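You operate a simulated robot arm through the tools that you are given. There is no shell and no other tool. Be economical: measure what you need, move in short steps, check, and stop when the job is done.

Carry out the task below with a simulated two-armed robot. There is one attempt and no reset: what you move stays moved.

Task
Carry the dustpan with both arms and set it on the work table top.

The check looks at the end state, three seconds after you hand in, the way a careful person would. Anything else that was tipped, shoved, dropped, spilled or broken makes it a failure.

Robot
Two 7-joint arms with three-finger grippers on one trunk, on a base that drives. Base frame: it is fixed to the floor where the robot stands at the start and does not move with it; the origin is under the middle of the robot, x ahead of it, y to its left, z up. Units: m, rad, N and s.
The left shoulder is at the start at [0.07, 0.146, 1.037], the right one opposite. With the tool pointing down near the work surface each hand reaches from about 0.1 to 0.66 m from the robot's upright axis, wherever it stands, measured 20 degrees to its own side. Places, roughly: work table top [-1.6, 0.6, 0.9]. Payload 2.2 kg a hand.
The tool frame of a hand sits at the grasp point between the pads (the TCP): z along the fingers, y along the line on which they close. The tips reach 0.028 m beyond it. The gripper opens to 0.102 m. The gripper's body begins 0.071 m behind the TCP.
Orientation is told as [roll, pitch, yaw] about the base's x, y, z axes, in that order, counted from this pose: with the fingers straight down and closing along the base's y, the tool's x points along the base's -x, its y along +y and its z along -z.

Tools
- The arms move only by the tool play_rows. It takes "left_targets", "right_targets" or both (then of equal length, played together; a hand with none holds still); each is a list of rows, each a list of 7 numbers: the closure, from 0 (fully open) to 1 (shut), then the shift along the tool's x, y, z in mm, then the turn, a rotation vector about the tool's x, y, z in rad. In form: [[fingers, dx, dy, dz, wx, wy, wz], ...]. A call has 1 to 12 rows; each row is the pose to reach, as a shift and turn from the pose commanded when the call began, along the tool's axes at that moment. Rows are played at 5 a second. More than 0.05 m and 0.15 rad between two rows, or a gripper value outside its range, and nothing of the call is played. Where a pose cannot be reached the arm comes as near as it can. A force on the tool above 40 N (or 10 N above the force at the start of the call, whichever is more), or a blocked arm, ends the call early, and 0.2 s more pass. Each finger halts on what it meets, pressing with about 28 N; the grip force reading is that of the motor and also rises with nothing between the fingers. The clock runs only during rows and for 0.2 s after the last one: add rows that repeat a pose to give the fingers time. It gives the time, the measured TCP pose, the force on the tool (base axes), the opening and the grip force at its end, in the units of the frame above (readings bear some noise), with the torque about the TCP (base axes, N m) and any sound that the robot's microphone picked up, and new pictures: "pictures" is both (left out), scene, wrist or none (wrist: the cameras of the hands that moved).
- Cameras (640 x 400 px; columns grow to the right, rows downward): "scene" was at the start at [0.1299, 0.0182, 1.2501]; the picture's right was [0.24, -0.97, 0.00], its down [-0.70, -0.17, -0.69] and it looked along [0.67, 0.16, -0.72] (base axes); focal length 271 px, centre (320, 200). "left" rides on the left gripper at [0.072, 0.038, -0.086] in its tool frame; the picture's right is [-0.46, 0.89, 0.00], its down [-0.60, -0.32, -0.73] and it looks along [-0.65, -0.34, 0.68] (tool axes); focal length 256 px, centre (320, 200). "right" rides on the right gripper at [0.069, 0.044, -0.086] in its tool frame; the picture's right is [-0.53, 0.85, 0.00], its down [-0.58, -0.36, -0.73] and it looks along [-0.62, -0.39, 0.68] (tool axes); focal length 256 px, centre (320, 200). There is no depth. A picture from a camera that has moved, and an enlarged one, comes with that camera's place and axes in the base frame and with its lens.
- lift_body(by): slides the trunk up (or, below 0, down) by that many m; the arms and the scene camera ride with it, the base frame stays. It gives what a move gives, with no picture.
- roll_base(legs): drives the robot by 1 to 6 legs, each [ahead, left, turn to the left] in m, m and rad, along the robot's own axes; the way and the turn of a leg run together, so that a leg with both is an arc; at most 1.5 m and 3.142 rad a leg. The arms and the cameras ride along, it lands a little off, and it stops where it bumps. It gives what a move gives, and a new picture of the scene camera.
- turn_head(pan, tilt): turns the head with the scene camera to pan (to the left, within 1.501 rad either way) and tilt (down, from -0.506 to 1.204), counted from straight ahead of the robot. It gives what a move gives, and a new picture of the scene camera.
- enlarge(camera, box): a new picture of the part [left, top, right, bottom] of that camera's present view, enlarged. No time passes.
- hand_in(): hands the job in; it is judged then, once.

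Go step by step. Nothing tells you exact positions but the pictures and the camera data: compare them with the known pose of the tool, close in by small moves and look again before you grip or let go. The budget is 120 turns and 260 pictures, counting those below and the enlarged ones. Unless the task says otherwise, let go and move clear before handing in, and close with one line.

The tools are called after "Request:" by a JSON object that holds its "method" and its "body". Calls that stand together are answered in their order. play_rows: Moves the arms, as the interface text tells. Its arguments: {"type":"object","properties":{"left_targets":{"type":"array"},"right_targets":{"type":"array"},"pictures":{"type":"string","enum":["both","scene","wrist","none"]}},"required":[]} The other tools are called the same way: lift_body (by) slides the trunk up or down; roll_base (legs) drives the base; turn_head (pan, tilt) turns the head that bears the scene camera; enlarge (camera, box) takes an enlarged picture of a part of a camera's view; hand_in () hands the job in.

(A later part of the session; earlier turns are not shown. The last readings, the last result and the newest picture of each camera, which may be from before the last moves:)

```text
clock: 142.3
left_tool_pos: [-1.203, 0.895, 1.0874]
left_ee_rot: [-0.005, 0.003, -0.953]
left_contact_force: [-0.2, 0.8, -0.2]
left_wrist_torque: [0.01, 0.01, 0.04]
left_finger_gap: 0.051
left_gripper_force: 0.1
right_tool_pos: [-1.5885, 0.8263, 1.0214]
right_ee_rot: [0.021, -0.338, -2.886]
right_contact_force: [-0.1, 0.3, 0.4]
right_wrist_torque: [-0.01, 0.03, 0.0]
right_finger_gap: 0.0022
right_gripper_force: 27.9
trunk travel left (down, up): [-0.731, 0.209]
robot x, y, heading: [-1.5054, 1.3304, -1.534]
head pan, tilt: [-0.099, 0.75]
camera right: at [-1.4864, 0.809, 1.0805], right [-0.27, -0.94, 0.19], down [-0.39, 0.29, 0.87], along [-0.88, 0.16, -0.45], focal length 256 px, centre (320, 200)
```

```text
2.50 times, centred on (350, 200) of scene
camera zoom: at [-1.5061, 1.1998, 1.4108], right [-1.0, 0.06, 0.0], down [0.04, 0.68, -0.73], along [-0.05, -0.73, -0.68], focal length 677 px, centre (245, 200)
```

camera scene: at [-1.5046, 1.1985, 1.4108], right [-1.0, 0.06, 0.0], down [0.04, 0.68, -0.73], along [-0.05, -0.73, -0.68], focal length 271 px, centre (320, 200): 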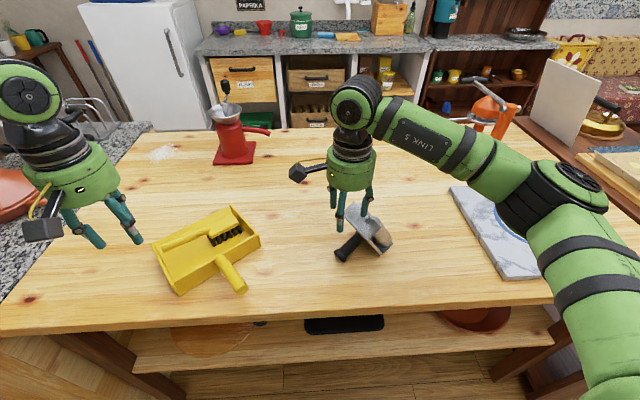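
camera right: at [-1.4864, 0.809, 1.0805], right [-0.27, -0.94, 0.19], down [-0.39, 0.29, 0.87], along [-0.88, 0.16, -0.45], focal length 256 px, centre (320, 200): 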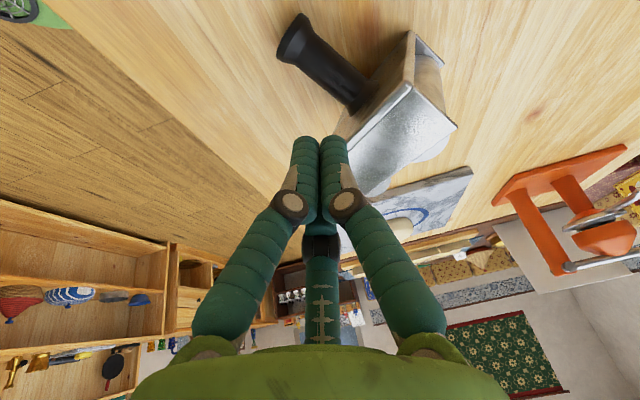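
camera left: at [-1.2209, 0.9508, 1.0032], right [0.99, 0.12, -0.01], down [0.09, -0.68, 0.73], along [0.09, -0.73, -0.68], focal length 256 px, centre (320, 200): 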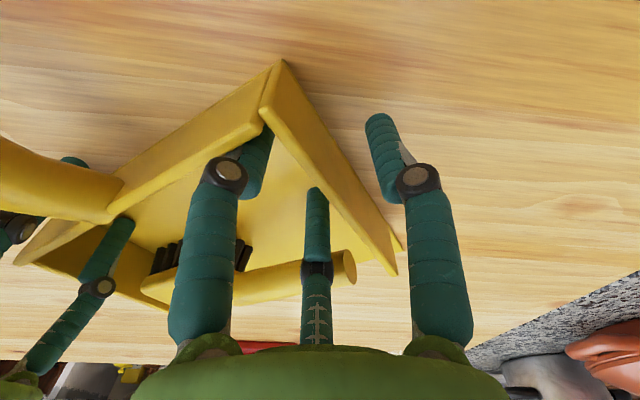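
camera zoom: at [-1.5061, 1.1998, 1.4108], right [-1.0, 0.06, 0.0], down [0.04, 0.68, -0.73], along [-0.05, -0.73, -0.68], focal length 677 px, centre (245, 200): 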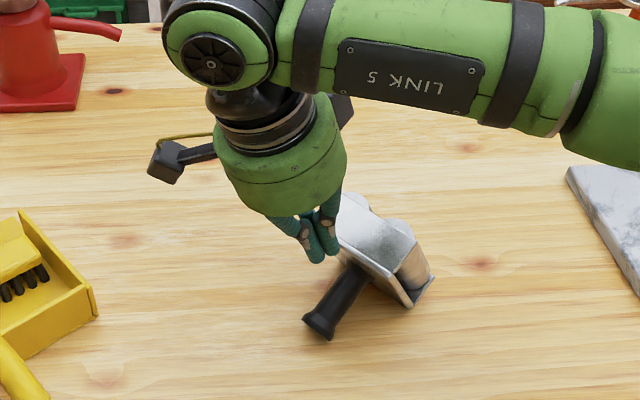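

It slipped out because I held it only at the fingertips. I'll realign to the handle's new direction and grip deeper.

Request:
{"method": "play_rows", "body": {"right_targets": [[0.8, -7, 1, 2, -0.043, 0, -0.123], [0.55, -14, 2, 5, -0.087, 0, -0.247], [0.55, -20, 3, 7, -0.13, 0, -0.37], [0.55, -27, 3, 10, -0.174, 0, -0.494], [0.55, -17, 3, 38, -0.174, 0, -0.494], [0.55, -7, 3, 67, -0.174, 0, -0.494]], "pictures": "wrist"}}

Request:
{"method": "enlarge", "body": {"camera": "scene", "box": [290, 170, 420, 280]}}

```text
clock: 143.5
left_tool_pos: [-1.2041, 0.8962, 1.089]
left_ee_rot: [-0.005, 0.001, -0.954]
left_contact_force: [-0.1, 0.3, -0.7]
left_wrist_torque: [0.02, 0.01, -0.06]
left_finger_gap: 0.051
left_gripper_force: 0.1
right_tool_pos: [-1.6139, 0.8135, 1.0069]
right_ee_rot: [0.038, -0.367, -2.364]
right_contact_force: [0.0, 4.9, 12.9]
right_wrist_torque: [-0.1, 0.52, -0.15]
right_finger_gap: 0.0476
right_gripper_force: 1.0
trunk travel left (down, up): [-0.731, 0.209]
robot x, y, heading: [-1.5039, 1.3332, -1.532]
head pan, tilt: [-0.099, 0.75]
stopped in row 6 (right hand): the force on the tool passed its limit at 52 N (the readings are from after the stop); the commanded pose is now the measured one
camera right: at [-1.5169, 0.851, 1.0642], right [0.25, -0.94, 0.22], down [-0.48, 0.08, 0.88], along [-0.84, -0.32, -0.43], focal length 256 px, centre (320, 200)
```

right: 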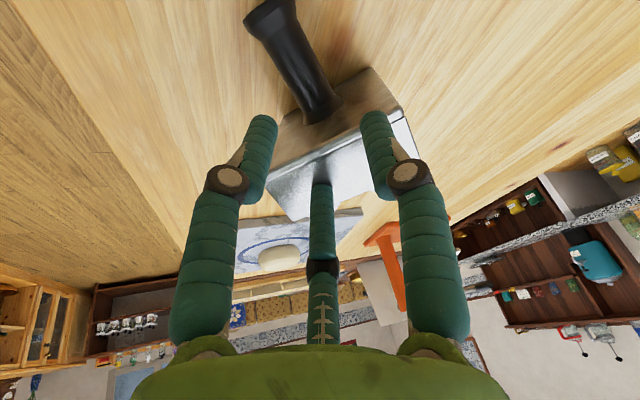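

```text
3.64 times, centred on (355, 225) of scene
camera zoom: at [-1.505, 1.2023, 1.4111], right [-1.0, 0.06, 0.0], down [0.04, 0.68, -0.73], along [-0.05, -0.73, -0.68], focal length 984 px, centre (193, 109)
```

zoom: 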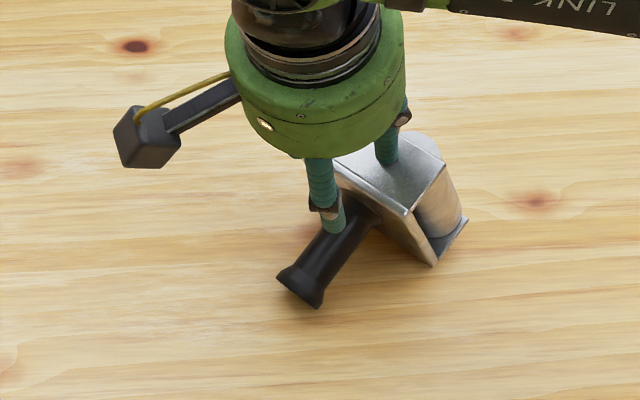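

I came down on the block again, because the tool is bigger than I judged. I'll realign nearer the handle's end, with a 30° tilt matching its slope, and approach along the finger direction.

Request:
{"method": "play_rows", "body": {"right_targets": [[0.55, 15, 0, -11, 0, 0, 0], [0.55, 30, -1, -22, 0, 0, 0], [0.55, 30, -1, -22, 0.027, -0.067, 0.072], [0.55, 38, -1, -2, 0.054, -0.135, 0.143], [0.55, 46, -1, 19, 0.054, -0.135, 0.143]], "pictures": "wrist"}}

Request:
{"method": "enlarge", "body": {"camera": "scene", "box": [290, 170, 420, 280]}}

```text
clock: 144.7
left_tool_pos: [-1.2056, 0.8944, 1.0884]
left_ee_rot: [-0.003, 0.001, -0.953]
left_contact_force: [0.4, -0.1, 0.3]
left_wrist_torque: [0.02, -0.02, 0.02]
left_finger_gap: 0.0513
left_gripper_force: 0.0
right_tool_pos: [-1.5877, 0.8369, 0.9678]
right_ee_rot: [0.049, -0.49, -2.525]
right_contact_force: [-0.3, -0.1, 0.1]
right_wrist_torque: [0.0, -0.02, 0.01]
right_finger_gap: 0.0462
right_gripper_force: 0.1
trunk travel left (down, up): [-0.731, 0.209]
robot x, y, heading: [-1.5053, 1.3326, -1.538]
head pan, tilt: [-0.099, 0.75]
camera right: at [-1.4817, 0.8617, 1.0131], right [0.12, -0.95, 0.29], down [-0.37, 0.23, 0.9], along [-0.92, -0.21, -0.33], focal length 256 px, centre (320, 200)
```

right: 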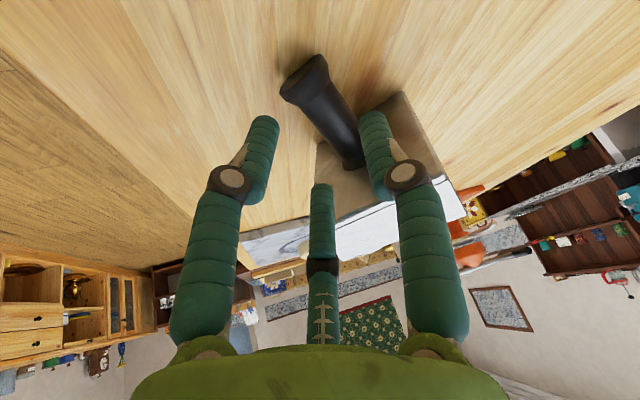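

```text
3.64 times, centred on (355, 225) of scene
camera zoom: at [-1.5068, 1.1989, 1.4108], right [-1.0, 0.06, 0.0], down [0.04, 0.68, -0.73], along [-0.05, -0.73, -0.68], focal length 984 px, centre (193, 109)
```

zoom: 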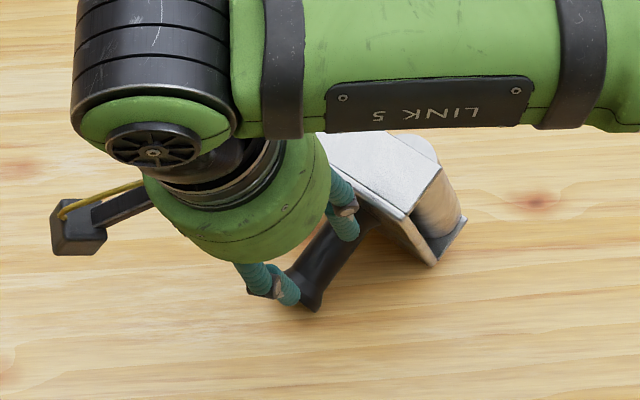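

Request:
{"method": "play_rows", "body": {"right_targets": [[0.55, 0, 6, 12, 0, 0, 0], [0.55, 0, 7, 25, 0, 0, 0], [0.55, 0, 7, 38, 0, 0, 0], [0.55, 0, 7, 48, 0, 0, 0]], "pictures": "wrist"}}

Request:
{"method": "enlarge", "body": {"camera": "scene", "box": [290, 170, 420, 280]}}

```text
clock: 145.7
left_tool_pos: [-1.2043, 0.8962, 1.0894]
left_ee_rot: [-0.006, -0.001, -0.953]
left_contact_force: [-0.4, 0.3, 0.6]
left_wrist_torque: [0.0, -0.01, 0.0]
left_finger_gap: 0.0506
left_gripper_force: 0.0
right_tool_pos: [-1.6019, 0.8184, 0.9275]
right_ee_rot: [0.046, -0.49, -2.524]
right_contact_force: [-0.3, 0.8, 0.8]
right_wrist_torque: [-0.06, 0.0, 0.02]
right_finger_gap: 0.0472
right_gripper_force: 0.9
trunk travel left (down, up): [-0.731, 0.209]
robot x, y, heading: [-1.5054, 1.3339, -1.537]
head pan, tilt: [-0.099, 0.75]
camera right: at [-1.4949, 0.8443, 0.972], right [0.12, -0.95, 0.29], down [-0.37, 0.22, 0.9], along [-0.92, -0.21, -0.33], focal length 256 px, centre (320, 200)
```

right: 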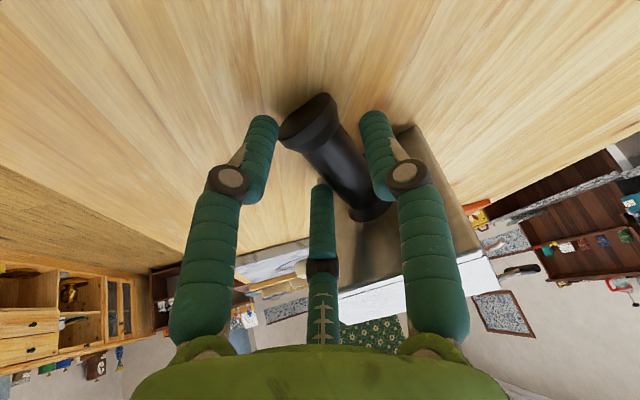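

```text
3.64 times, centred on (355, 225) of scene
camera zoom: at [-1.5061, 1.2008, 1.4109], right [-1.0, 0.06, 0.0], down [0.04, 0.68, -0.73], along [-0.05, -0.73, -0.68], focal length 984 px, centre (193, 109)
```

zoom: 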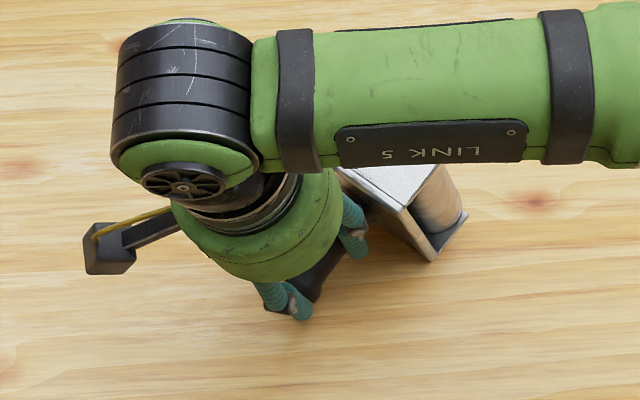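

Request:
{"method": "play_rows", "body": {"right_targets": [[0.55, -4, 0, 4, 0, 0, 0], [0.55, -8, 0, 8, 0, 0, 0], [0.7, -8, 0, 8, 0, 0, 0], [0.85, -8, 0, 8, 0, 0, 0], [1, -8, 0, 8, 0, 0, 0], [1, -8, 0, 8, 0, 0, 0]], "pictures": "wrist"}}

```text
clock: 147.1
left_tool_pos: [-1.2046, 0.8936, 1.0881]
left_ee_rot: [-0.006, 0.001, -0.953]
left_contact_force: [0.0, -0.8, -1.3]
left_wrist_torque: [0.02, 0.02, 0.01]
left_finger_gap: 0.0507
left_gripper_force: 0.1
right_tool_pos: [-1.6098, 0.8091, 0.9254]
right_ee_rot: [0.049, -0.492, -2.526]
right_contact_force: [-1.8, -0.2, -0.8]
right_wrist_torque: [-0.13, -0.05, -0.1]
right_finger_gap: 0.0324
right_gripper_force: 27.9
trunk travel left (down, up): [-0.731, 0.209]
robot x, y, heading: [-1.5055, 1.3301, -1.533]
head pan, tilt: [-0.099, 0.75]
camera right: at [-1.5034, 0.8354, 0.9701], right [0.12, -0.95, 0.29], down [-0.37, 0.23, 0.9], along [-0.92, -0.21, -0.33], focal length 256 px, centre (320, 200)
```

right: 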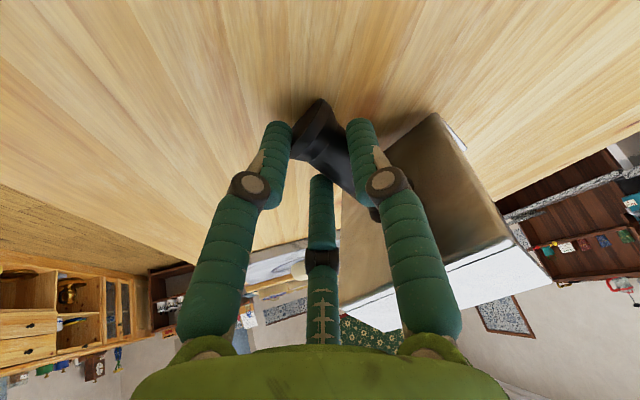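

Request:
{"method": "play_rows", "body": {"right_targets": [[1, -2, 0, -4, 0, 0, 0], [1, -5, 0, -9, 0, 0, 0], [1, -8, 0, -15, 0, 0, 0], [1, -12, 0, -22, 0, 0, 0], [1, -16, 0, -30, 0, 0, 0], [1, -16, 0, -30, 0, 0, 0]], "pictures": "wrist"}}

Request:
{"method": "enlarge", "body": {"camera": "scene", "box": [290, 150, 430, 280]}}

```text
clock: 148.5
left_tool_pos: [-1.2043, 0.8952, 1.088]
left_ee_rot: [-0.007, 0.001, -0.954]
left_contact_force: [-0.3, -0.7, 0.3]
left_wrist_torque: [-0.01, 0.02, -0.01]
left_finger_gap: 0.051
left_gripper_force: 0.1
right_tool_pos: [-1.6126, 0.8106, 0.9581]
right_ee_rot: [0.049, -0.491, -2.526]
right_contact_force: [-0.1, -0.4, -0.1]
right_wrist_torque: [-0.04, -0.01, -0.03]
right_finger_gap: 0.0021
right_gripper_force: 28.2
trunk travel left (down, up): [-0.731, 0.209]
robot x, y, heading: [-1.5064, 1.3333, -1.532]
head pan, tilt: [-0.099, 0.75]
camera right: at [-1.5054, 0.8373, 1.0031], right [0.12, -0.95, 0.29], down [-0.37, 0.23, 0.9], along [-0.92, -0.21, -0.33], focal length 256 px, centre (320, 200)
```

right: 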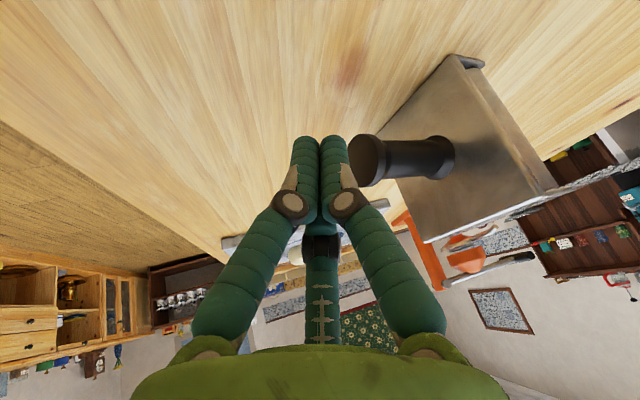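

```text
3.08 times, centred on (360, 215) of scene
camera zoom: at [-1.5064, 1.1988, 1.4108], right [-1.0, 0.06, 0.0], down [0.04, 0.68, -0.73], along [-0.05, -0.73, -0.68], focal length 833 px, centre (197, 154)
```

zoom: 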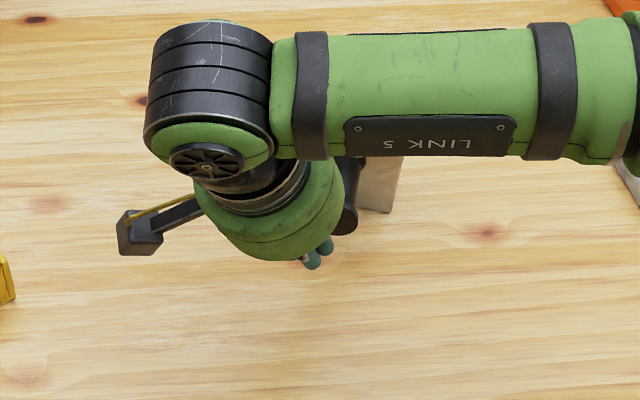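

It slipped out again, but the tool changed pose. I'll raise the hand straight up and look.

Request:
{"method": "play_rows", "body": {"right_targets": [[1, -15, 0, -28, 0, 0, 0], [1, -30, 0, -56, 0, 0, 0], [1, -45, 0, -84, 0, 0, 0], [0.6, -56, 0, -106, 0, 0, 0], [0.5, -20, -20, -106, 0, 0, 0], [0.5, 20, -40, -106, 0, 0, 0], [0.5, 60, -50, -106, 0, 0, 0]], "pictures": "none"}}

Request:
{"method": "turn_head", "body": {"pan": -0.2, "tilt": 0.85}}

Request:
{"method": "enlarge", "body": {"camera": "right", "box": [160, 0, 560, 300]}}

```text
clock: 150.1
left_tool_pos: [-1.2034, 0.896, 1.088]
left_ee_rot: [-0.005, 0.002, -0.953]
left_contact_force: [-0.1, -0.5, -0.8]
left_wrist_torque: [0.01, 0.03, -0.05]
left_finger_gap: 0.0508
left_gripper_force: 0.1
right_tool_pos: [-1.5616, 0.916, 1.0236]
right_ee_rot: [0.049, -0.491, -2.525]
right_contact_force: [0.4, -0.1, -0.2]
right_wrist_torque: [0.05, -0.02, -0.02]
right_finger_gap: 0.0512
right_gripper_force: 0.0
trunk travel left (down, up): [-0.731, 0.209]
robot x, y, heading: [-1.5042, 1.3356, -1.531]
head pan, tilt: [-0.099, 0.75]
```

```text
clock: 150.8
left_tool_pos: [-1.2052, 0.8943, 1.0871]
left_ee_rot: [-0.004, 0.001, -0.953]
left_contact_force: [-0.7, 0.2, 0.1]
left_wrist_torque: [-0.01, 0.02, -0.01]
left_finger_gap: 0.051
left_gripper_force: 0.0
right_tool_pos: [-1.563, 0.9155, 1.0217]
right_ee_rot: [0.05, -0.492, -2.526]
right_contact_force: [-0.3, 0.0, -0.6]
right_wrist_torque: [0.05, 0.03, 0.0]
right_finger_gap: 0.0511
right_gripper_force: 0.0
trunk travel left (down, up): [-0.731, 0.209]
robot x, y, heading: [-1.5074, 1.3343, -1.536]
head pan, tilt: [-0.201, 0.85]
camera scene: at [-1.5138, 1.2048, 1.4028], right [-0.99, 0.16, 0.0], down [0.12, 0.74, -0.66], along [-0.11, -0.65, -0.75], focal length 271 px, centre (320, 200)
```

scene: 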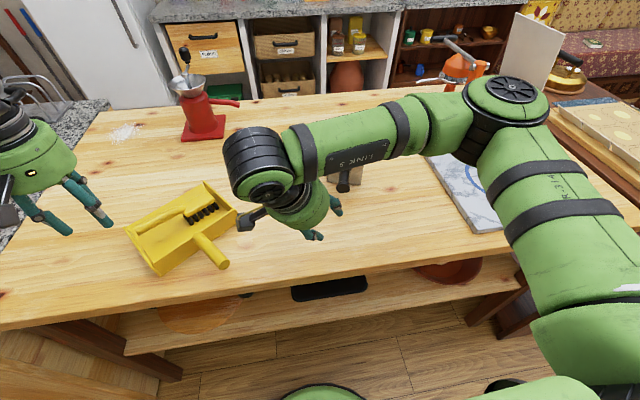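

```text
1.33 times, centred on (360, 150) of right
camera zoom: at [-1.456, 0.9412, 1.0682], right [0.12, -0.95, 0.29], down [-0.37, 0.23, 0.9], along [-0.92, -0.21, -0.33], focal length 341 px, centre (267, 267)
```

zoom: 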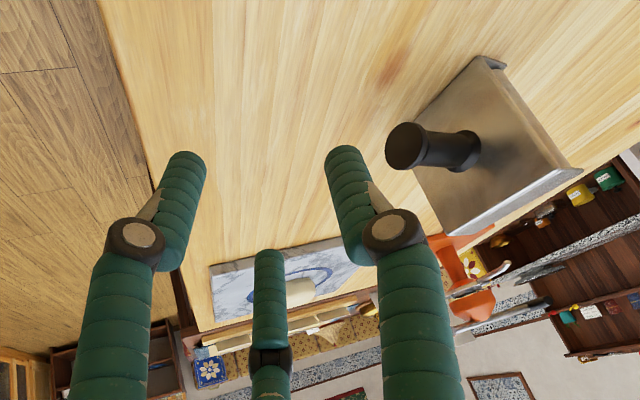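

The tool now stands on its end bracket with the handle horizontal and pointing toward the robot at z≈0.94, which is much easier to grip. I'll align the hand with the handle and approach at a tilt.

Request:
{"method": "play_rows", "body": {"right_targets": [[0.5, 0, 0, 0, -0.064, 0, -0.12], [0.5, 0, 0, 0, -0.128, 0, -0.24], [0.5, -15, 6, 8, -0.192, 0, -0.36], [0.5, -40, 18, 22, -0.256, 0, -0.48], [0.5, -70, 30, 40, -0.32, 0, -0.6], [0.5, -95, 42, 54, -0.384, 0, -0.72], [0.5, -119, 51, 67, -0.384, 0, -0.72]], "pictures": "both"}}

```text
clock: 152.4
left_tool_pos: [-1.205, 0.8944, 1.0875]
left_ee_rot: [-0.004, 0.002, -0.953]
left_contact_force: [-0.5, -0.1, 0.5]
left_wrist_torque: [0.05, -0.03, 0.0]
left_finger_gap: 0.0511
left_gripper_force: 0.0
right_tool_pos: [-1.6385, 0.7921, 1.0217]
right_ee_rot: [0.034, -0.519, -1.703]
right_contact_force: [-0.1, -0.7, 0.0]
right_wrist_torque: [0.01, 0.01, 0.01]
right_finger_gap: 0.0508
right_gripper_force: 0.0
trunk travel left (down, up): [-0.731, 0.209]
robot x, y, heading: [-1.5071, 1.3372, -1.531]
head pan, tilt: [-0.201, 0.85]
camera scene: at [-1.5142, 1.204, 1.4027], right [-0.99, 0.16, 0.0], down [0.12, 0.74, -0.66], along [-0.11, -0.65, -0.75], focal length 271 px, centre (320, 200)
camera right: at [-1.5853, 0.8875, 1.0624], right [0.78, -0.56, 0.29], down [-0.4, -0.09, 0.91], along [-0.48, -0.83, -0.3], focal length 256 px, centre (320, 200)
```

scene: 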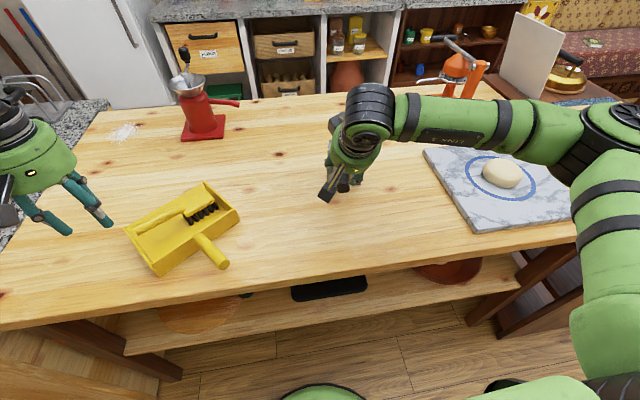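
right: 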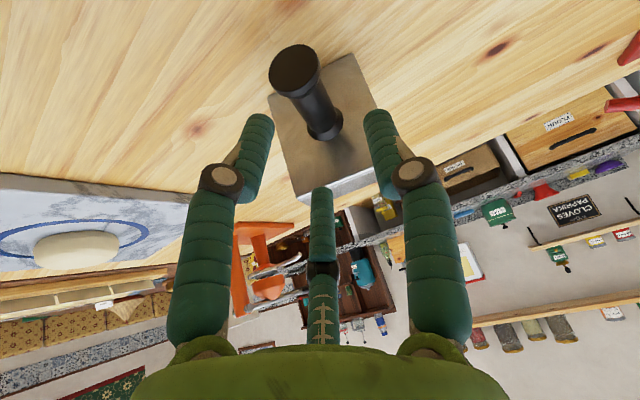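

I have a clear view of the handle now. I'll refine the yaw and slide in along the finger direction.

Request:
{"method": "play_rows", "body": {"right_targets": [[0.5, 3, -5, 5, 0.05, 0, 0.087], [0.5, 5, -11, 20, 0.099, 0, 0.174], [0.5, 7, -11, 40, 0.099, 0, 0.174], [0.5, 9, -11, 60, 0.099, 0, 0.174]], "pictures": "wrist"}}

```text
clock: 153.4
left_tool_pos: [-1.2039, 0.894, 1.0875]
left_ee_rot: [-0.005, 0.001, -0.953]
left_contact_force: [0.0, -0.3, -0.6]
left_wrist_torque: [0.01, 0.02, 0.02]
left_finger_gap: 0.051
left_gripper_force: 0.1
right_tool_pos: [-1.6531, 0.769, 0.9623]
right_ee_rot: [0.034, -0.514, -1.902]
right_contact_force: [-0.5, 0.2, 0.3]
right_wrist_torque: [0.02, -0.02, 0.0]
right_finger_gap: 0.0511
right_gripper_force: 0.0
trunk travel left (down, up): [-0.731, 0.209]
robot x, y, heading: [-1.5055, 1.3304, -1.533]
head pan, tilt: [-0.201, 0.85]
camera right: at [-1.5803, 0.8527, 1.0047], right [0.65, -0.7, 0.29], down [-0.42, -0.01, 0.91], along [-0.63, -0.71, -0.3], focal length 256 px, centre (320, 200)
```

right: 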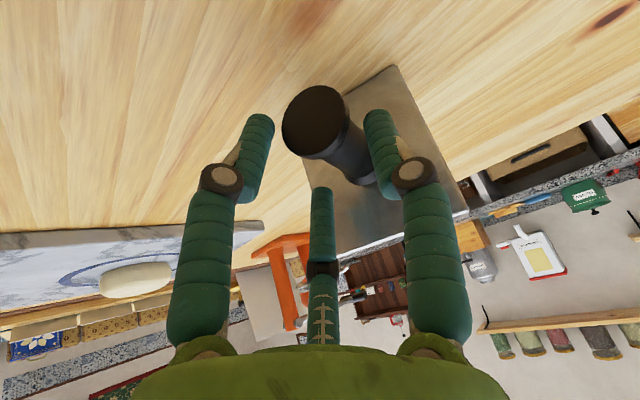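

Request:
{"method": "play_rows", "body": {"right_targets": [[0.5, 0, 3, 8, 0, 0, 0], [0.5, 0, 3, 16, 0, 0, 0], [0.5, 0, 3, 22, 0, 0, 0]], "pictures": "wrist"}}

```text
clock: 154.2
left_tool_pos: [-1.2047, 0.8945, 1.0884]
left_ee_rot: [-0.006, 0.002, -0.953]
left_contact_force: [0.5, -1.2, 0.2]
left_wrist_torque: [0.01, -0.03, -0.01]
left_finger_gap: 0.0508
left_gripper_force: 0.1
right_tool_pos: [-1.6539, 0.759, 0.9459]
right_ee_rot: [0.034, -0.515, -1.902]
right_contact_force: [-0.5, 0.0, 0.2]
right_wrist_torque: [0.01, -0.01, 0.0]
right_finger_gap: 0.051
right_gripper_force: 0.0
trunk travel left (down, up): [-0.731, 0.209]
robot x, y, heading: [-1.5018, 1.3334, -1.533]
head pan, tilt: [-0.201, 0.85]
camera right: at [-1.5805, 0.8426, 0.9874], right [0.65, -0.7, 0.29], down [-0.42, -0.01, 0.91], along [-0.63, -0.71, -0.3], focal length 256 px, centre (320, 200)
```

right: 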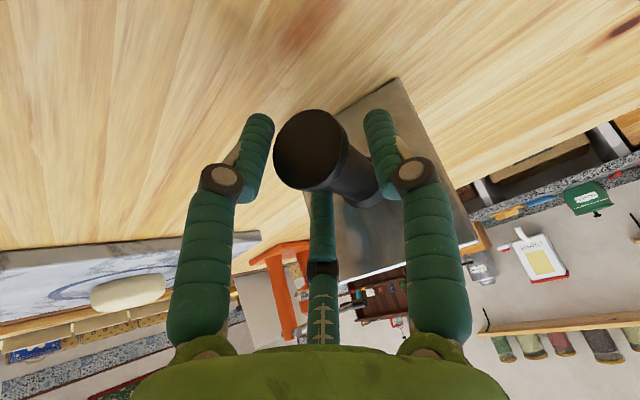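

Request:
{"method": "play_rows", "body": {"right_targets": [[0.5, 0, 0, 8, 0, 0, 0], [0.65, 0, 0, 8, 0, 0, 0], [0.8, 0, 0, 8, 0, 0, 0], [1, 0, 0, 8, 0, 0, 0], [1, 0, 0, 8, 0, 0, 0], [1, 0, 0, 8, 0, 0, 0]], "pictures": "wrist"}}

```text
clock: 155.6
left_tool_pos: [-1.2054, 0.895, 1.088]
left_ee_rot: [-0.007, 0.002, -0.954]
left_contact_force: [0.3, 1.3, 0.0]
left_wrist_torque: [-0.01, 0.0, 0.03]
left_finger_gap: 0.0508
left_gripper_force: 0.1
right_tool_pos: [-1.6531, 0.7569, 0.9373]
right_ee_rot: [0.033, -0.516, -1.903]
right_contact_force: [-2.2, 0.6, 1.1]
right_wrist_torque: [0.02, 0.08, -0.08]
right_finger_gap: 0.0363
right_gripper_force: 27.6
trunk travel left (down, up): [-0.731, 0.209]
robot x, y, heading: [-1.5033, 1.3316, -1.538]
head pan, tilt: [-0.201, 0.85]
camera right: at [-1.581, 0.8392, 0.9789], right [0.65, -0.7, 0.29], down [-0.42, -0.01, 0.91], along [-0.63, -0.71, -0.3], focal length 256 px, centre (320, 200)
```

right: 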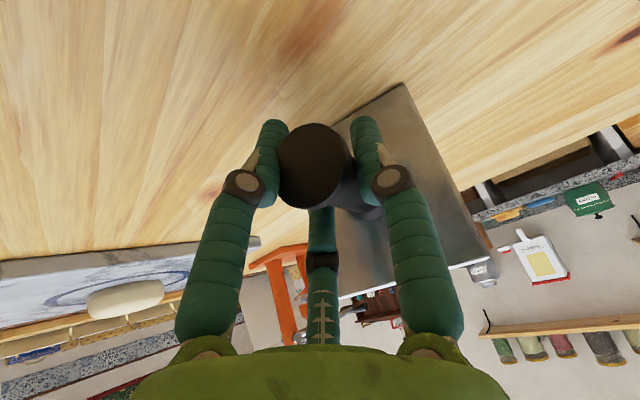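

A deep, solid grip. I'll lift slowly.

Request:
{"method": "play_rows", "body": {"right_targets": [[1, -4, 0, -7, 0, 0, 0], [1, -8, 0, -14, 0, 0, 0], [1, -13, 0, -22, 0, 0, 0], [1, -19, 0, -33, 0, 0, 0], [1, -25, 0, -43, 0, 0, 0]], "pictures": "both"}}

```text
clock: 156.8
left_tool_pos: [-1.2049, 0.8941, 1.088]
left_ee_rot: [-0.005, 0.001, -0.953]
left_contact_force: [-0.7, 0.1, 0.6]
left_wrist_torque: [0.0, -0.01, 0.01]
left_finger_gap: 0.0511
left_gripper_force: 0.1
right_tool_pos: [-1.6536, 0.7579, 0.9877]
right_ee_rot: [0.033, -0.515, -1.902]
right_contact_force: [-0.4, 0.7, -3.4]
right_wrist_torque: [0.26, -0.05, 0.01]
right_finger_gap: 0.036
right_gripper_force: 28.4
trunk travel left (down, up): [-0.731, 0.209]
robot x, y, heading: [-1.5019, 1.3308, -1.53]
head pan, tilt: [-0.201, 0.85]
camera scene: at [-1.5141, 1.2042, 1.4027], right [-0.99, 0.16, 0.0], down [0.12, 0.74, -0.66], along [-0.11, -0.65, -0.75], focal length 271 px, centre (320, 200)
camera right: at [-1.5808, 0.8403, 1.0294], right [0.65, -0.7, 0.29], down [-0.42, -0.01, 0.91], along [-0.63, -0.71, -0.3], focal length 256 px, centre (320, 200)
```

scene: 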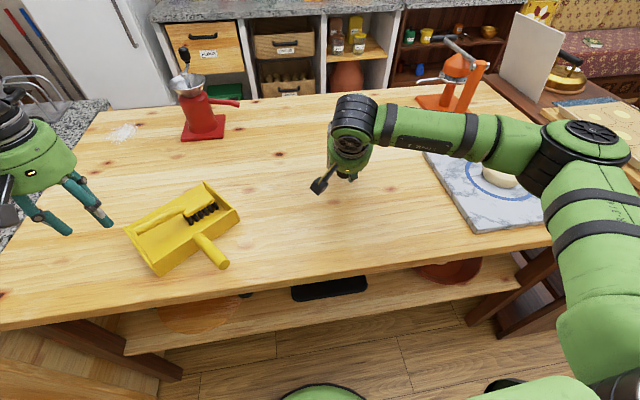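
right: 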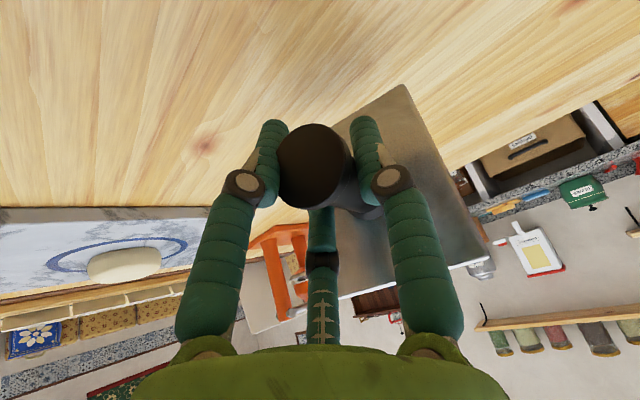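

It holds firmly (about 3.4 N). I'll lift it further, bring it nearer and rotate the handle upward.

Request:
{"method": "play_rows", "body": {"right_targets": [[1, 5, -15, -34, 0, 0, 0], [1, 10, -30, -69, 0, 0, 0], [1, 15, -46, -103, 0, 0, 0], [1, 20, -61, -137, 0, 0, 0], [1, 20, -61, -137, 0, 0.14, 0], [1, 20, -61, -137, 0, 0.28, 0], [1, 20, -61, -137, 0, 0.42, 0], [1, 20, -61, -137, 0, 0.56, 0], [1, 20, -61, -137, 0, 0.7, 0], [1, 20, -61, -137, 0, 0.84, 0], [1, 20, -61, -137, 0, 0.98, 0], [1, 20, -61, -137, 0, 1.1, 0]], "pictures": "both"}}

```text
clock: 159.4
left_tool_pos: [-1.2048, 0.893, 1.0886]
left_ee_rot: [-0.004, 0.001, -0.952]
left_contact_force: [0.4, -0.2, -0.1]
left_wrist_torque: [0.01, -0.01, 0.03]
left_finger_gap: 0.0511
left_gripper_force: 0.1
right_tool_pos: [-1.6878, 0.8565, 1.095]
right_ee_rot: [0.036, 0.586, -1.866]
right_contact_force: [-0.5, -0.1, -4.6]
right_wrist_torque: [0.16, 0.01, -0.03]
right_finger_gap: 0.0362
right_gripper_force: 27.9
trunk travel left (down, up): [-0.731, 0.209]
robot x, y, heading: [-1.5057, 1.3366, -1.532]
head pan, tilt: [-0.201, 0.85]
camera scene: at [-1.5138, 1.2035, 1.4027], right [-0.99, 0.16, 0.0], down [0.12, 0.74, -0.66], along [-0.11, -0.65, -0.75], focal length 271 px, centre (320, 200)
camera right: at [-1.6469, 0.852, 1.2061], right [0.67, -0.69, -0.27], down [-0.63, -0.73, 0.28], along [-0.39, -0.02, -0.92], focal length 256 px, centre (320, 200)
```

scene: 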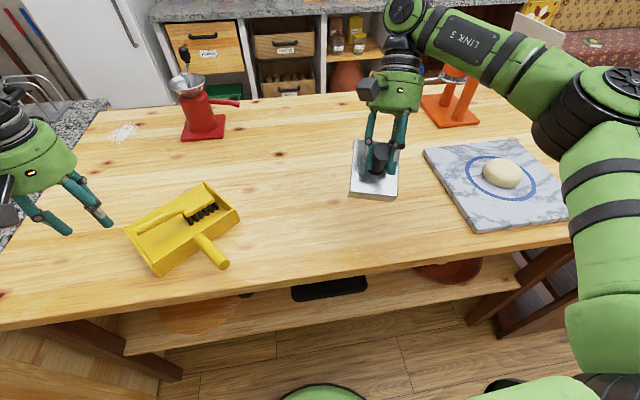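
right: 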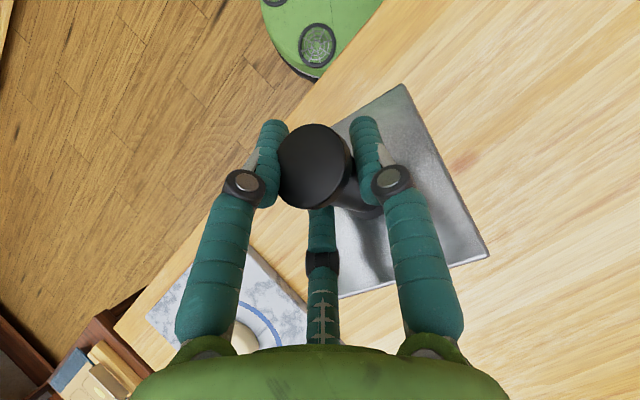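

The tool is coming upright. I'll rotate the rest of the way and check whether the plate is level.

Request:
{"method": "play_rows", "body": {"right_targets": [[1, 0, 0, 0, 0, 0.13, 0], [1, 0, 0, 0, 0, 0.26, 0], [1, 0, 0, 0, 0, 0.38, 0], [1, 0, 0, 0, 0, 0.46, 0]], "pictures": "none"}}

Request:
{"method": "enlarge", "body": {"camera": "scene", "box": [310, 60, 460, 220]}}

Request:
{"method": "enlarge", "body": {"camera": "right", "box": [160, 40, 560, 320]}}

```text
clock: 160.4
left_tool_pos: [-1.2054, 0.8929, 1.0881]
left_ee_rot: [-0.003, 0.002, -0.953]
left_contact_force: [0.3, 0.6, 0.1]
left_wrist_torque: [0.02, -0.01, 0.02]
left_finger_gap: 0.0507
left_gripper_force: 0.1
right_tool_pos: [-1.6935, 0.9035, 1.0782]
right_ee_rot: [0.062, 1.046, -1.834]
right_contact_force: [0.2, 0.0, -4.4]
right_wrist_torque: [0.0, 0.09, -0.03]
right_finger_gap: 0.036
right_gripper_force: 27.4
right hand out of reach, approached as far as the arm can: row 2, 3, 4
trunk travel left (down, up): [-0.731, 0.209]
robot x, y, heading: [-1.5005, 1.3343, -1.537]
head pan, tilt: [-0.201, 0.85]
```

```text
2.50 times, centred on (385, 140) of scene
camera zoom: at [-1.515, 1.2038, 1.4027], right [-0.99, 0.16, 0.0], down [0.12, 0.74, -0.66], along [-0.11, -0.65, -0.75], focal length 677 px, centre (158, 350)
```

zoom: 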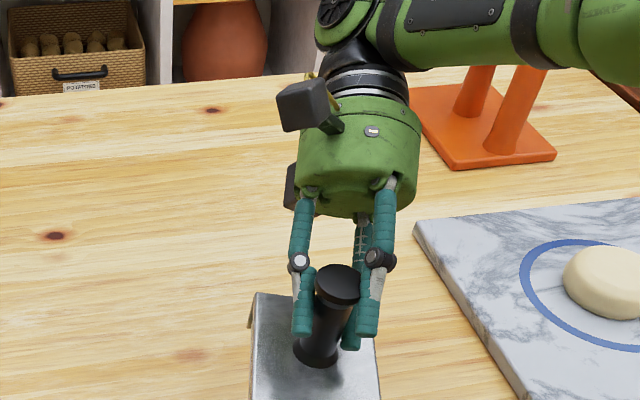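

```text
1.43 times, centred on (360, 180) of right
camera zoom: at [-1.6677, 0.8505, 1.1823], right [0.73, -0.52, -0.44], down [-0.63, -0.76, -0.14], along [-0.26, 0.38, -0.89], focal length 366 px, centre (263, 229)
```

zoom: 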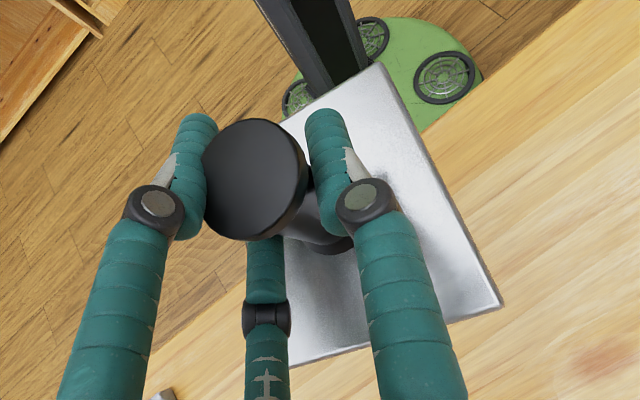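

The tool is upright in the hand. I'll raise the left hand for clearance, shift the base so the tool is over its old place, then lower with the trunk.

Request:
{"method": "play_rows", "body": {"left_targets": [[0.5, 0, 0, -40, 0, 0, 0], [0.5, 0, 0, -80, 0, 0, 0], [0.5, 0, 0, -110, 0, 0, 0]], "pictures": "none"}}

Request:
{"method": "roll_base", "body": {"legs": [[0.02, -0.085, 0.0]]}}

Request:
{"method": "lift_body", "body": {"by": -0.06}}

Request:
{"method": "enlarge", "body": {"camera": "scene", "box": [310, 60, 460, 220]}}

```text
clock: 161.2
left_tool_pos: [-1.2027, 0.8956, 1.1997]
left_ee_rot: [-0.005, 0.003, -0.953]
left_contact_force: [-0.7, -0.2, 1.0]
left_wrist_torque: [0.04, -0.02, -0.01]
left_finger_gap: 0.0512
left_gripper_force: 0.0
right_tool_pos: [-1.6927, 0.903, 1.0789]
right_ee_rot: [0.059, 1.044, -1.836]
right_contact_force: [-0.6, -0.2, -5.6]
right_wrist_torque: [-0.01, 0.05, 0.0]
right_finger_gap: 0.0361
right_gripper_force: 27.7
trunk travel left (down, up): [-0.731, 0.209]
robot x, y, heading: [-1.5038, 1.3342, -1.529]
head pan, tilt: [-0.201, 0.85]
```

```text
clock: 162.3
left_tool_pos: [-1.2808, 0.8726, 1.1983]
left_ee_rot: [-0.007, 0.005, -0.952]
left_contact_force: [-0.1, -0.1, -0.1]
left_wrist_torque: [-0.01, 0.02, 0.04]
left_finger_gap: 0.051
left_gripper_force: 0.1
right_tool_pos: [-1.7723, 0.8807, 1.0791]
right_ee_rot: [0.055, 1.043, -1.836]
right_contact_force: [0.1, -0.5, -4.4]
right_wrist_torque: [-0.03, 0.07, 0.0]
right_finger_gap: 0.0359
right_gripper_force: 28.1
trunk travel left (down, up): [-0.731, 0.209]
robot x, y, heading: [-1.5866, 1.3074, -1.527]
head pan, tilt: [-0.201, 0.85]
camera scene: at [-1.5927, 1.1826, 1.4028], right [-0.99, 0.16, 0.0], down [0.12, 0.74, -0.66], along [-0.11, -0.65, -0.75], focal length 271 px, centre (320, 200)
```

scene: 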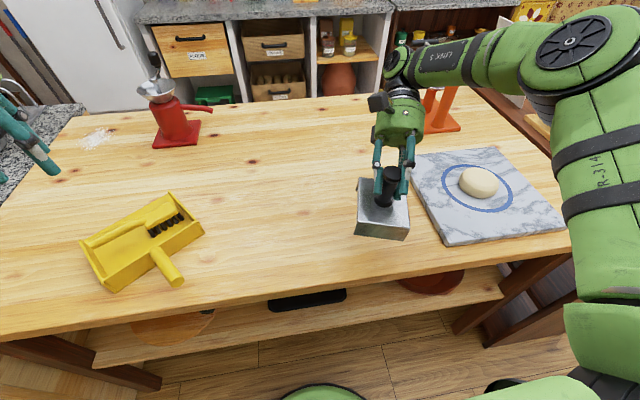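

```text
clock: 163.3
left_tool_pos: [-1.2842, 0.8721, 1.1386]
left_ee_rot: [-0.006, 0.001, -0.952]
left_contact_force: [-0.2, -0.4, -0.6]
left_wrist_torque: [-0.02, 0.0, 0.01]
left_finger_gap: 0.051
left_gripper_force: 0.2
right_tool_pos: [-1.7746, 0.8803, 1.0191]
right_ee_rot: [0.059, 1.045, -1.834]
right_contact_force: [0.5, 0.3, -4.1]
right_wrist_torque: [0.03, 0.03, 0.02]
right_finger_gap: 0.036
right_gripper_force: 28.0
trunk travel left (down, up): [-0.671, 0.269]
robot x, y, heading: [-1.5876, 1.3101, -1.537]
head pan, tilt: [-0.201, 0.85]
```

```text
2.50 times, centred on (385, 140) of scene
camera zoom: at [-1.5954, 1.1822, 1.3428], right [-0.99, 0.16, 0.0], down [0.12, 0.74, -0.66], along [-0.11, -0.65, -0.75], focal length 677 px, centre (158, 350)
```

zoom: 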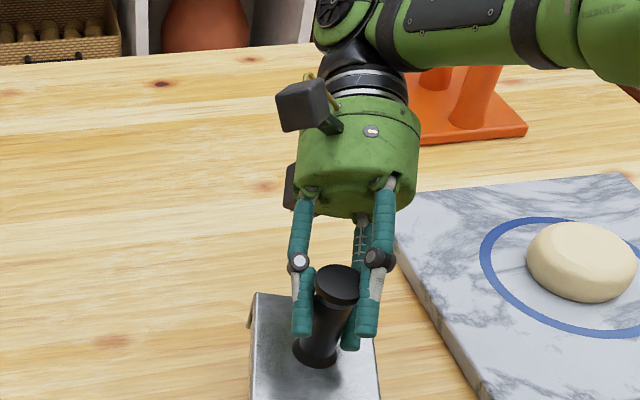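

Request:
{"method": "lift_body", "body": {"by": -0.015}}

Request:
{"method": "lift_body", "body": {"by": -0.01}}

Request:
{"method": "enlarge", "body": {"camera": "scene", "box": [320, 150, 440, 260]}}

```text
clock: 163.9
left_tool_pos: [-1.2834, 0.8725, 1.1231]
left_ee_rot: [-0.005, 0.003, -0.952]
left_contact_force: [-0.4, -0.1, 0.1]
left_wrist_torque: [0.0, 0.0, -0.04]
left_finger_gap: 0.0509
left_gripper_force: 0.1
right_tool_pos: [-1.775, 0.8815, 1.0036]
right_ee_rot: [0.059, 1.044, -1.832]
right_contact_force: [1.6, 0.5, -3.8]
right_wrist_torque: [-0.01, 0.02, 0.03]
right_finger_gap: 0.0359
right_gripper_force: 28.2
trunk travel left (down, up): [-0.656, 0.284]
robot x, y, heading: [-1.5854, 1.3098, -1.538]
head pan, tilt: [-0.201, 0.85]
```

```text
clock: 164.5
left_tool_pos: [-1.2845, 0.8715, 1.1135]
left_ee_rot: [-0.004, 0.001, -0.951]
left_contact_force: [-0.2, -0.2, 0.5]
left_wrist_torque: [-0.02, 0.0, 0.01]
left_finger_gap: 0.0511
left_gripper_force: 0.0
right_tool_pos: [-1.7745, 0.8795, 0.9928]
right_ee_rot: [0.06, 1.044, -1.832]
right_contact_force: [0.0, -0.6, -5.1]
right_wrist_torque: [-0.02, 0.05, 0.0]
right_finger_gap: 0.036
right_gripper_force: 28.4
trunk travel left (down, up): [-0.646, 0.294]
robot x, y, heading: [-1.5866, 1.3123, -1.531]
head pan, tilt: [-0.201, 0.85]
```

```text
3.64 times, centred on (380, 205) of scene
camera zoom: at [-1.5961, 1.1817, 1.3177], right [-0.99, 0.16, 0.0], down [0.12, 0.74, -0.66], along [-0.11, -0.65, -0.75], focal length 984 px, centre (102, 182)
```

zoom: 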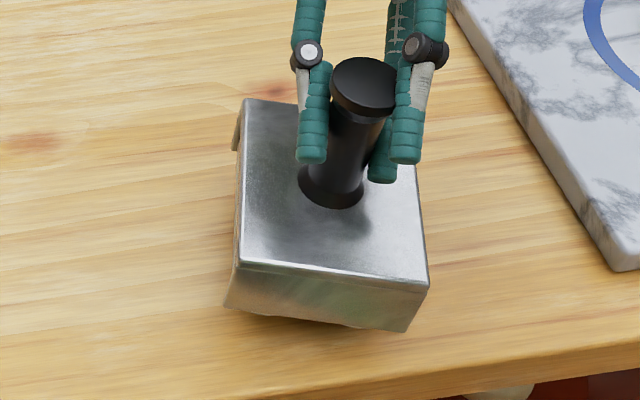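

Request:
{"method": "lift_body", "body": {"by": -0.006}}

Request:
{"method": "lift_body", "body": {"by": -0.005}}

Request:
{"method": "lift_body", "body": {"by": -0.004}}

```text
clock: 165.0
left_tool_pos: [-1.2843, 0.872, 1.1074]
left_ee_rot: [-0.005, 0.002, -0.951]
left_contact_force: [0.6, 0.6, 0.2]
left_wrist_torque: [-0.01, -0.03, 0.0]
left_finger_gap: 0.0511
left_gripper_force: 0.0
right_tool_pos: [-1.774, 0.8801, 0.9879]
right_ee_rot: [0.058, 1.044, -1.833]
right_contact_force: [1.0, 0.0, -4.2]
right_wrist_torque: [-0.01, 0.03, 0.0]
right_finger_gap: 0.036
right_gripper_force: 28.1
trunk travel left (down, up): [-0.64, 0.3]
robot x, y, heading: [-1.5871, 1.3111, -1.535]
head pan, tilt: [-0.201, 0.85]
```

```text
clock: 165.6
left_tool_pos: [-1.2829, 0.8733, 1.1027]
left_ee_rot: [-0.004, 0.003, -0.951]
left_contact_force: [-0.5, 1.2, -1.2]
left_wrist_torque: [-0.01, -0.02, 0.01]
left_finger_gap: 0.0508
left_gripper_force: 0.0
right_tool_pos: [-1.7731, 0.8798, 0.983]
right_ee_rot: [0.062, 1.044, -1.834]
right_contact_force: [-1.0, -1.3, -0.3]
right_wrist_torque: [0.13, 0.08, 0.03]
right_finger_gap: 0.036
right_gripper_force: 27.6
trunk travel left (down, up): [-0.635, 0.305]
robot x, y, heading: [-1.5879, 1.3087, -1.532]
head pan, tilt: [-0.201, 0.85]
```

```text
clock: 166.1
left_tool_pos: [-1.2833, 0.8744, 1.0992]
left_ee_rot: [-0.007, 0.003, -0.951]
left_contact_force: [0.1, -0.1, -0.7]
left_wrist_torque: [0.03, 0.0, 0.02]
left_finger_gap: 0.0511
left_gripper_force: 0.0
right_tool_pos: [-1.773, 0.8794, 0.9814]
right_ee_rot: [0.068, 1.041, -1.827]
right_contact_force: [-2.9, -9.2, 28.2]
right_wrist_torque: [0.14, 0.38, -0.08]
right_finger_gap: 0.0362
right_gripper_force: 28.2
trunk travel left (down, up): [-0.631, 0.309]
robot x, y, heading: [-1.585, 1.3136, -1.531]
head pan, tilt: [-0.201, 0.85]
```

It touched down at the predicted height. I'll ease off, open slowly and fully, and check.

Request:
{"method": "lift_body", "body": {"by": 0.002}}

Request:
{"method": "play_rows", "body": {"right_targets": [[0.85, 0, 0, 0, 0, 0, 0], [0.7, 0, 0, 0, 0, 0, 0], [0.55, 0, 0, 0, 0, 0, 0], [0.4, 0, 0, 0, 0, 0, 0], [0.2, 0, 0, 0, 0, 0, 0], [0, 0, 0, 0, 0, 0, 0], [0, 0, 0, 0, 0, 0, 0]], "pictures": "wrist"}}

Request:
{"method": "enlarge", "body": {"camera": "scene", "box": [320, 130, 440, 260]}}

```text
clock: 166.6
left_tool_pos: [-1.285, 0.8741, 1.1003]
left_ee_rot: [-0.006, 0.001, -0.95]
left_contact_force: [0.4, -0.1, 0.1]
left_wrist_torque: [0.02, -0.03, 0.0]
left_finger_gap: 0.0511
left_gripper_force: 0.1
right_tool_pos: [-1.7736, 0.8822, 0.9826]
right_ee_rot: [0.059, 1.042, -1.834]
right_contact_force: [-2.0, -7.8, 24.6]
right_wrist_torque: [-0.27, 0.51, -0.02]
right_finger_gap: 0.0361
right_gripper_force: 27.9
trunk travel left (down, up): [-0.633, 0.307]
robot x, y, heading: [-1.5885, 1.3113, -1.534]
head pan, tilt: [-0.201, 0.85]
```

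```text
clock: 168.2
left_tool_pos: [-1.2834, 0.8731, 1.1007]
left_ee_rot: [-0.007, 0.003, -0.952]
left_contact_force: [-0.2, -0.3, 0.5]
left_wrist_torque: [0.0, -0.01, -0.02]
left_finger_gap: 0.0511
left_gripper_force: 0.1
right_tool_pos: [-1.7747, 0.8808, 0.981]
right_ee_rot: [0.06, 1.042, -1.836]
right_contact_force: [-0.5, -0.1, 1.9]
right_wrist_torque: [-0.03, 0.09, -0.03]
right_finger_gap: 0.1023
right_gripper_force: 0.0
trunk travel left (down, up): [-0.633, 0.307]
robot x, y, heading: [-1.5889, 1.3109, -1.531]
head pan, tilt: [-0.201, 0.85]
camera right: at [-1.748, 0.8289, 1.0848], right [0.73, -0.52, -0.44], down [-0.63, -0.77, -0.14], along [-0.26, 0.38, -0.89], focal length 256 px, centre (320, 200)
```

right: 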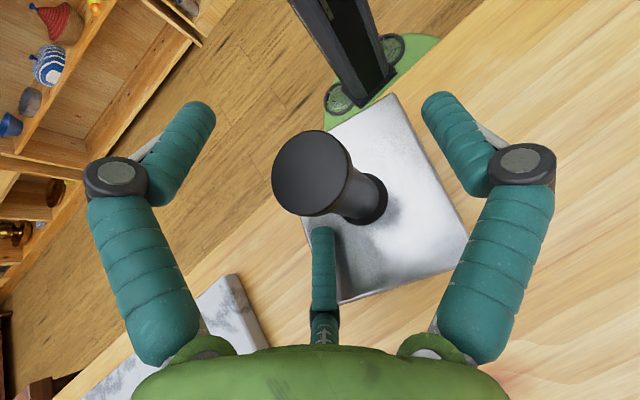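

```text
3.08 times, centred on (380, 195) of scene
camera zoom: at [-1.5957, 1.1825, 1.3048], right [-0.99, 0.16, 0.0], down [0.12, 0.74, -0.66], along [-0.11, -0.65, -0.75], focal length 833 px, centre (135, 215)
```

zoom: 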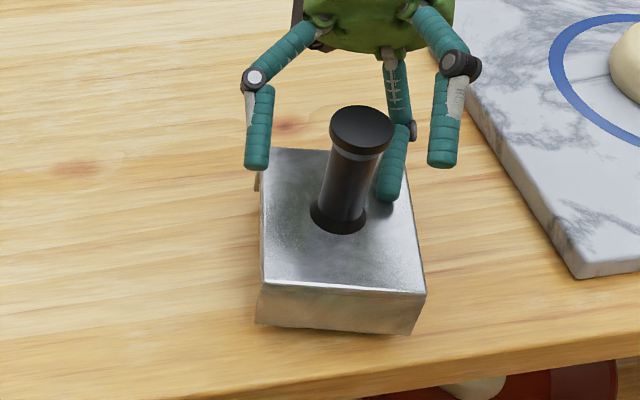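

The tool stands upright by itself near its old place. I'll move the hand slightly sideways off the handle, then rise straight up with the trunk.

Request:
{"method": "play_rows", "body": {"right_targets": [[0, 3, 0, -2, 0, 0, 0], [0, 3, -6, -2, 0, 0, 0], [0, 3, -12, -2, 0, 0, 0]], "pictures": "none"}}

Request:
{"method": "enlarge", "body": {"camera": "scene", "box": [320, 130, 440, 260]}}

```text
clock: 169.0
left_tool_pos: [-1.2835, 0.8731, 1.1014]
left_ee_rot: [-0.006, 0.001, -0.953]
left_contact_force: [-0.2, 0.8, 0.4]
left_wrist_torque: [-0.01, 0.0, -0.01]
left_finger_gap: 0.0512
left_gripper_force: 0.0
right_tool_pos: [-1.7861, 0.8857, 0.9849]
right_ee_rot: [0.059, 1.045, -1.835]
right_contact_force: [-0.2, 0.1, 0.5]
right_wrist_torque: [-0.02, 0.1, 0.01]
right_finger_gap: 0.1031
right_gripper_force: 0.0
trunk travel left (down, up): [-0.633, 0.307]
robot x, y, heading: [-1.5911, 1.3122, -1.533]
head pan, tilt: [-0.201, 0.85]
```

```text
3.08 times, centred on (380, 195) of scene
camera zoom: at [-1.596, 1.1825, 1.3048], right [-0.99, 0.16, 0.0], down [0.12, 0.74, -0.66], along [-0.11, -0.65, -0.75], focal length 833 px, centre (135, 215)
```

zoom: 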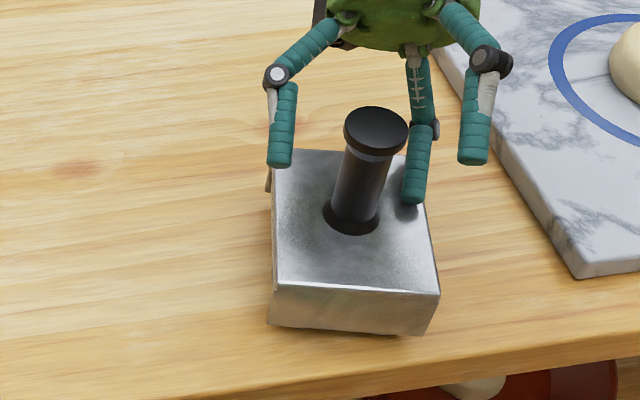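

Request:
{"method": "lift_body", "body": {"by": 0.015}}

Request:
{"method": "enlarge", "body": {"camera": "scene", "box": [320, 130, 440, 260]}}

```text
clock: 169.7
left_tool_pos: [-1.2843, 0.8731, 1.1157]
left_ee_rot: [-0.005, 0.003, -0.952]
left_contact_force: [-0.6, -0.2, -0.3]
left_wrist_torque: [-0.01, 0.03, 0.0]
left_finger_gap: 0.0507
left_gripper_force: 0.0
right_tool_pos: [-1.7858, 0.8852, 1.0002]
right_ee_rot: [0.06, 1.043, -1.833]
right_contact_force: [-0.3, -0.6, -0.3]
right_wrist_torque: [-0.02, -0.02, 0.0]
right_finger_gap: 0.102
right_gripper_force: 0.1
trunk travel left (down, up): [-0.648, 0.292]
robot x, y, heading: [-1.5889, 1.3061, -1.533]
head pan, tilt: [-0.201, 0.85]
```

```text
3.08 times, centred on (380, 195) of scene
camera zoom: at [-1.5958, 1.1823, 1.3198], right [-0.99, 0.16, 0.0], down [0.12, 0.74, -0.66], along [-0.11, -0.65, -0.75], focal length 833 px, centre (135, 215)
```

zoom: 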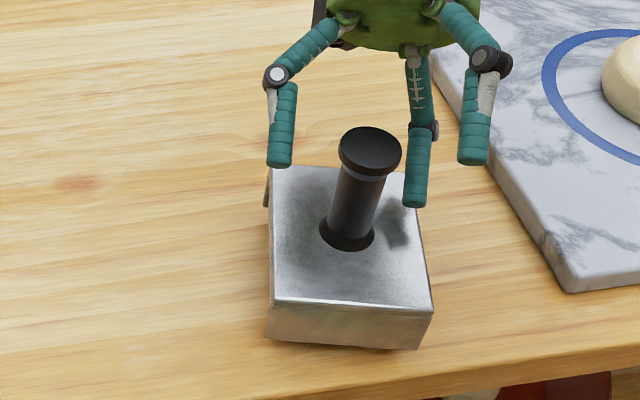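

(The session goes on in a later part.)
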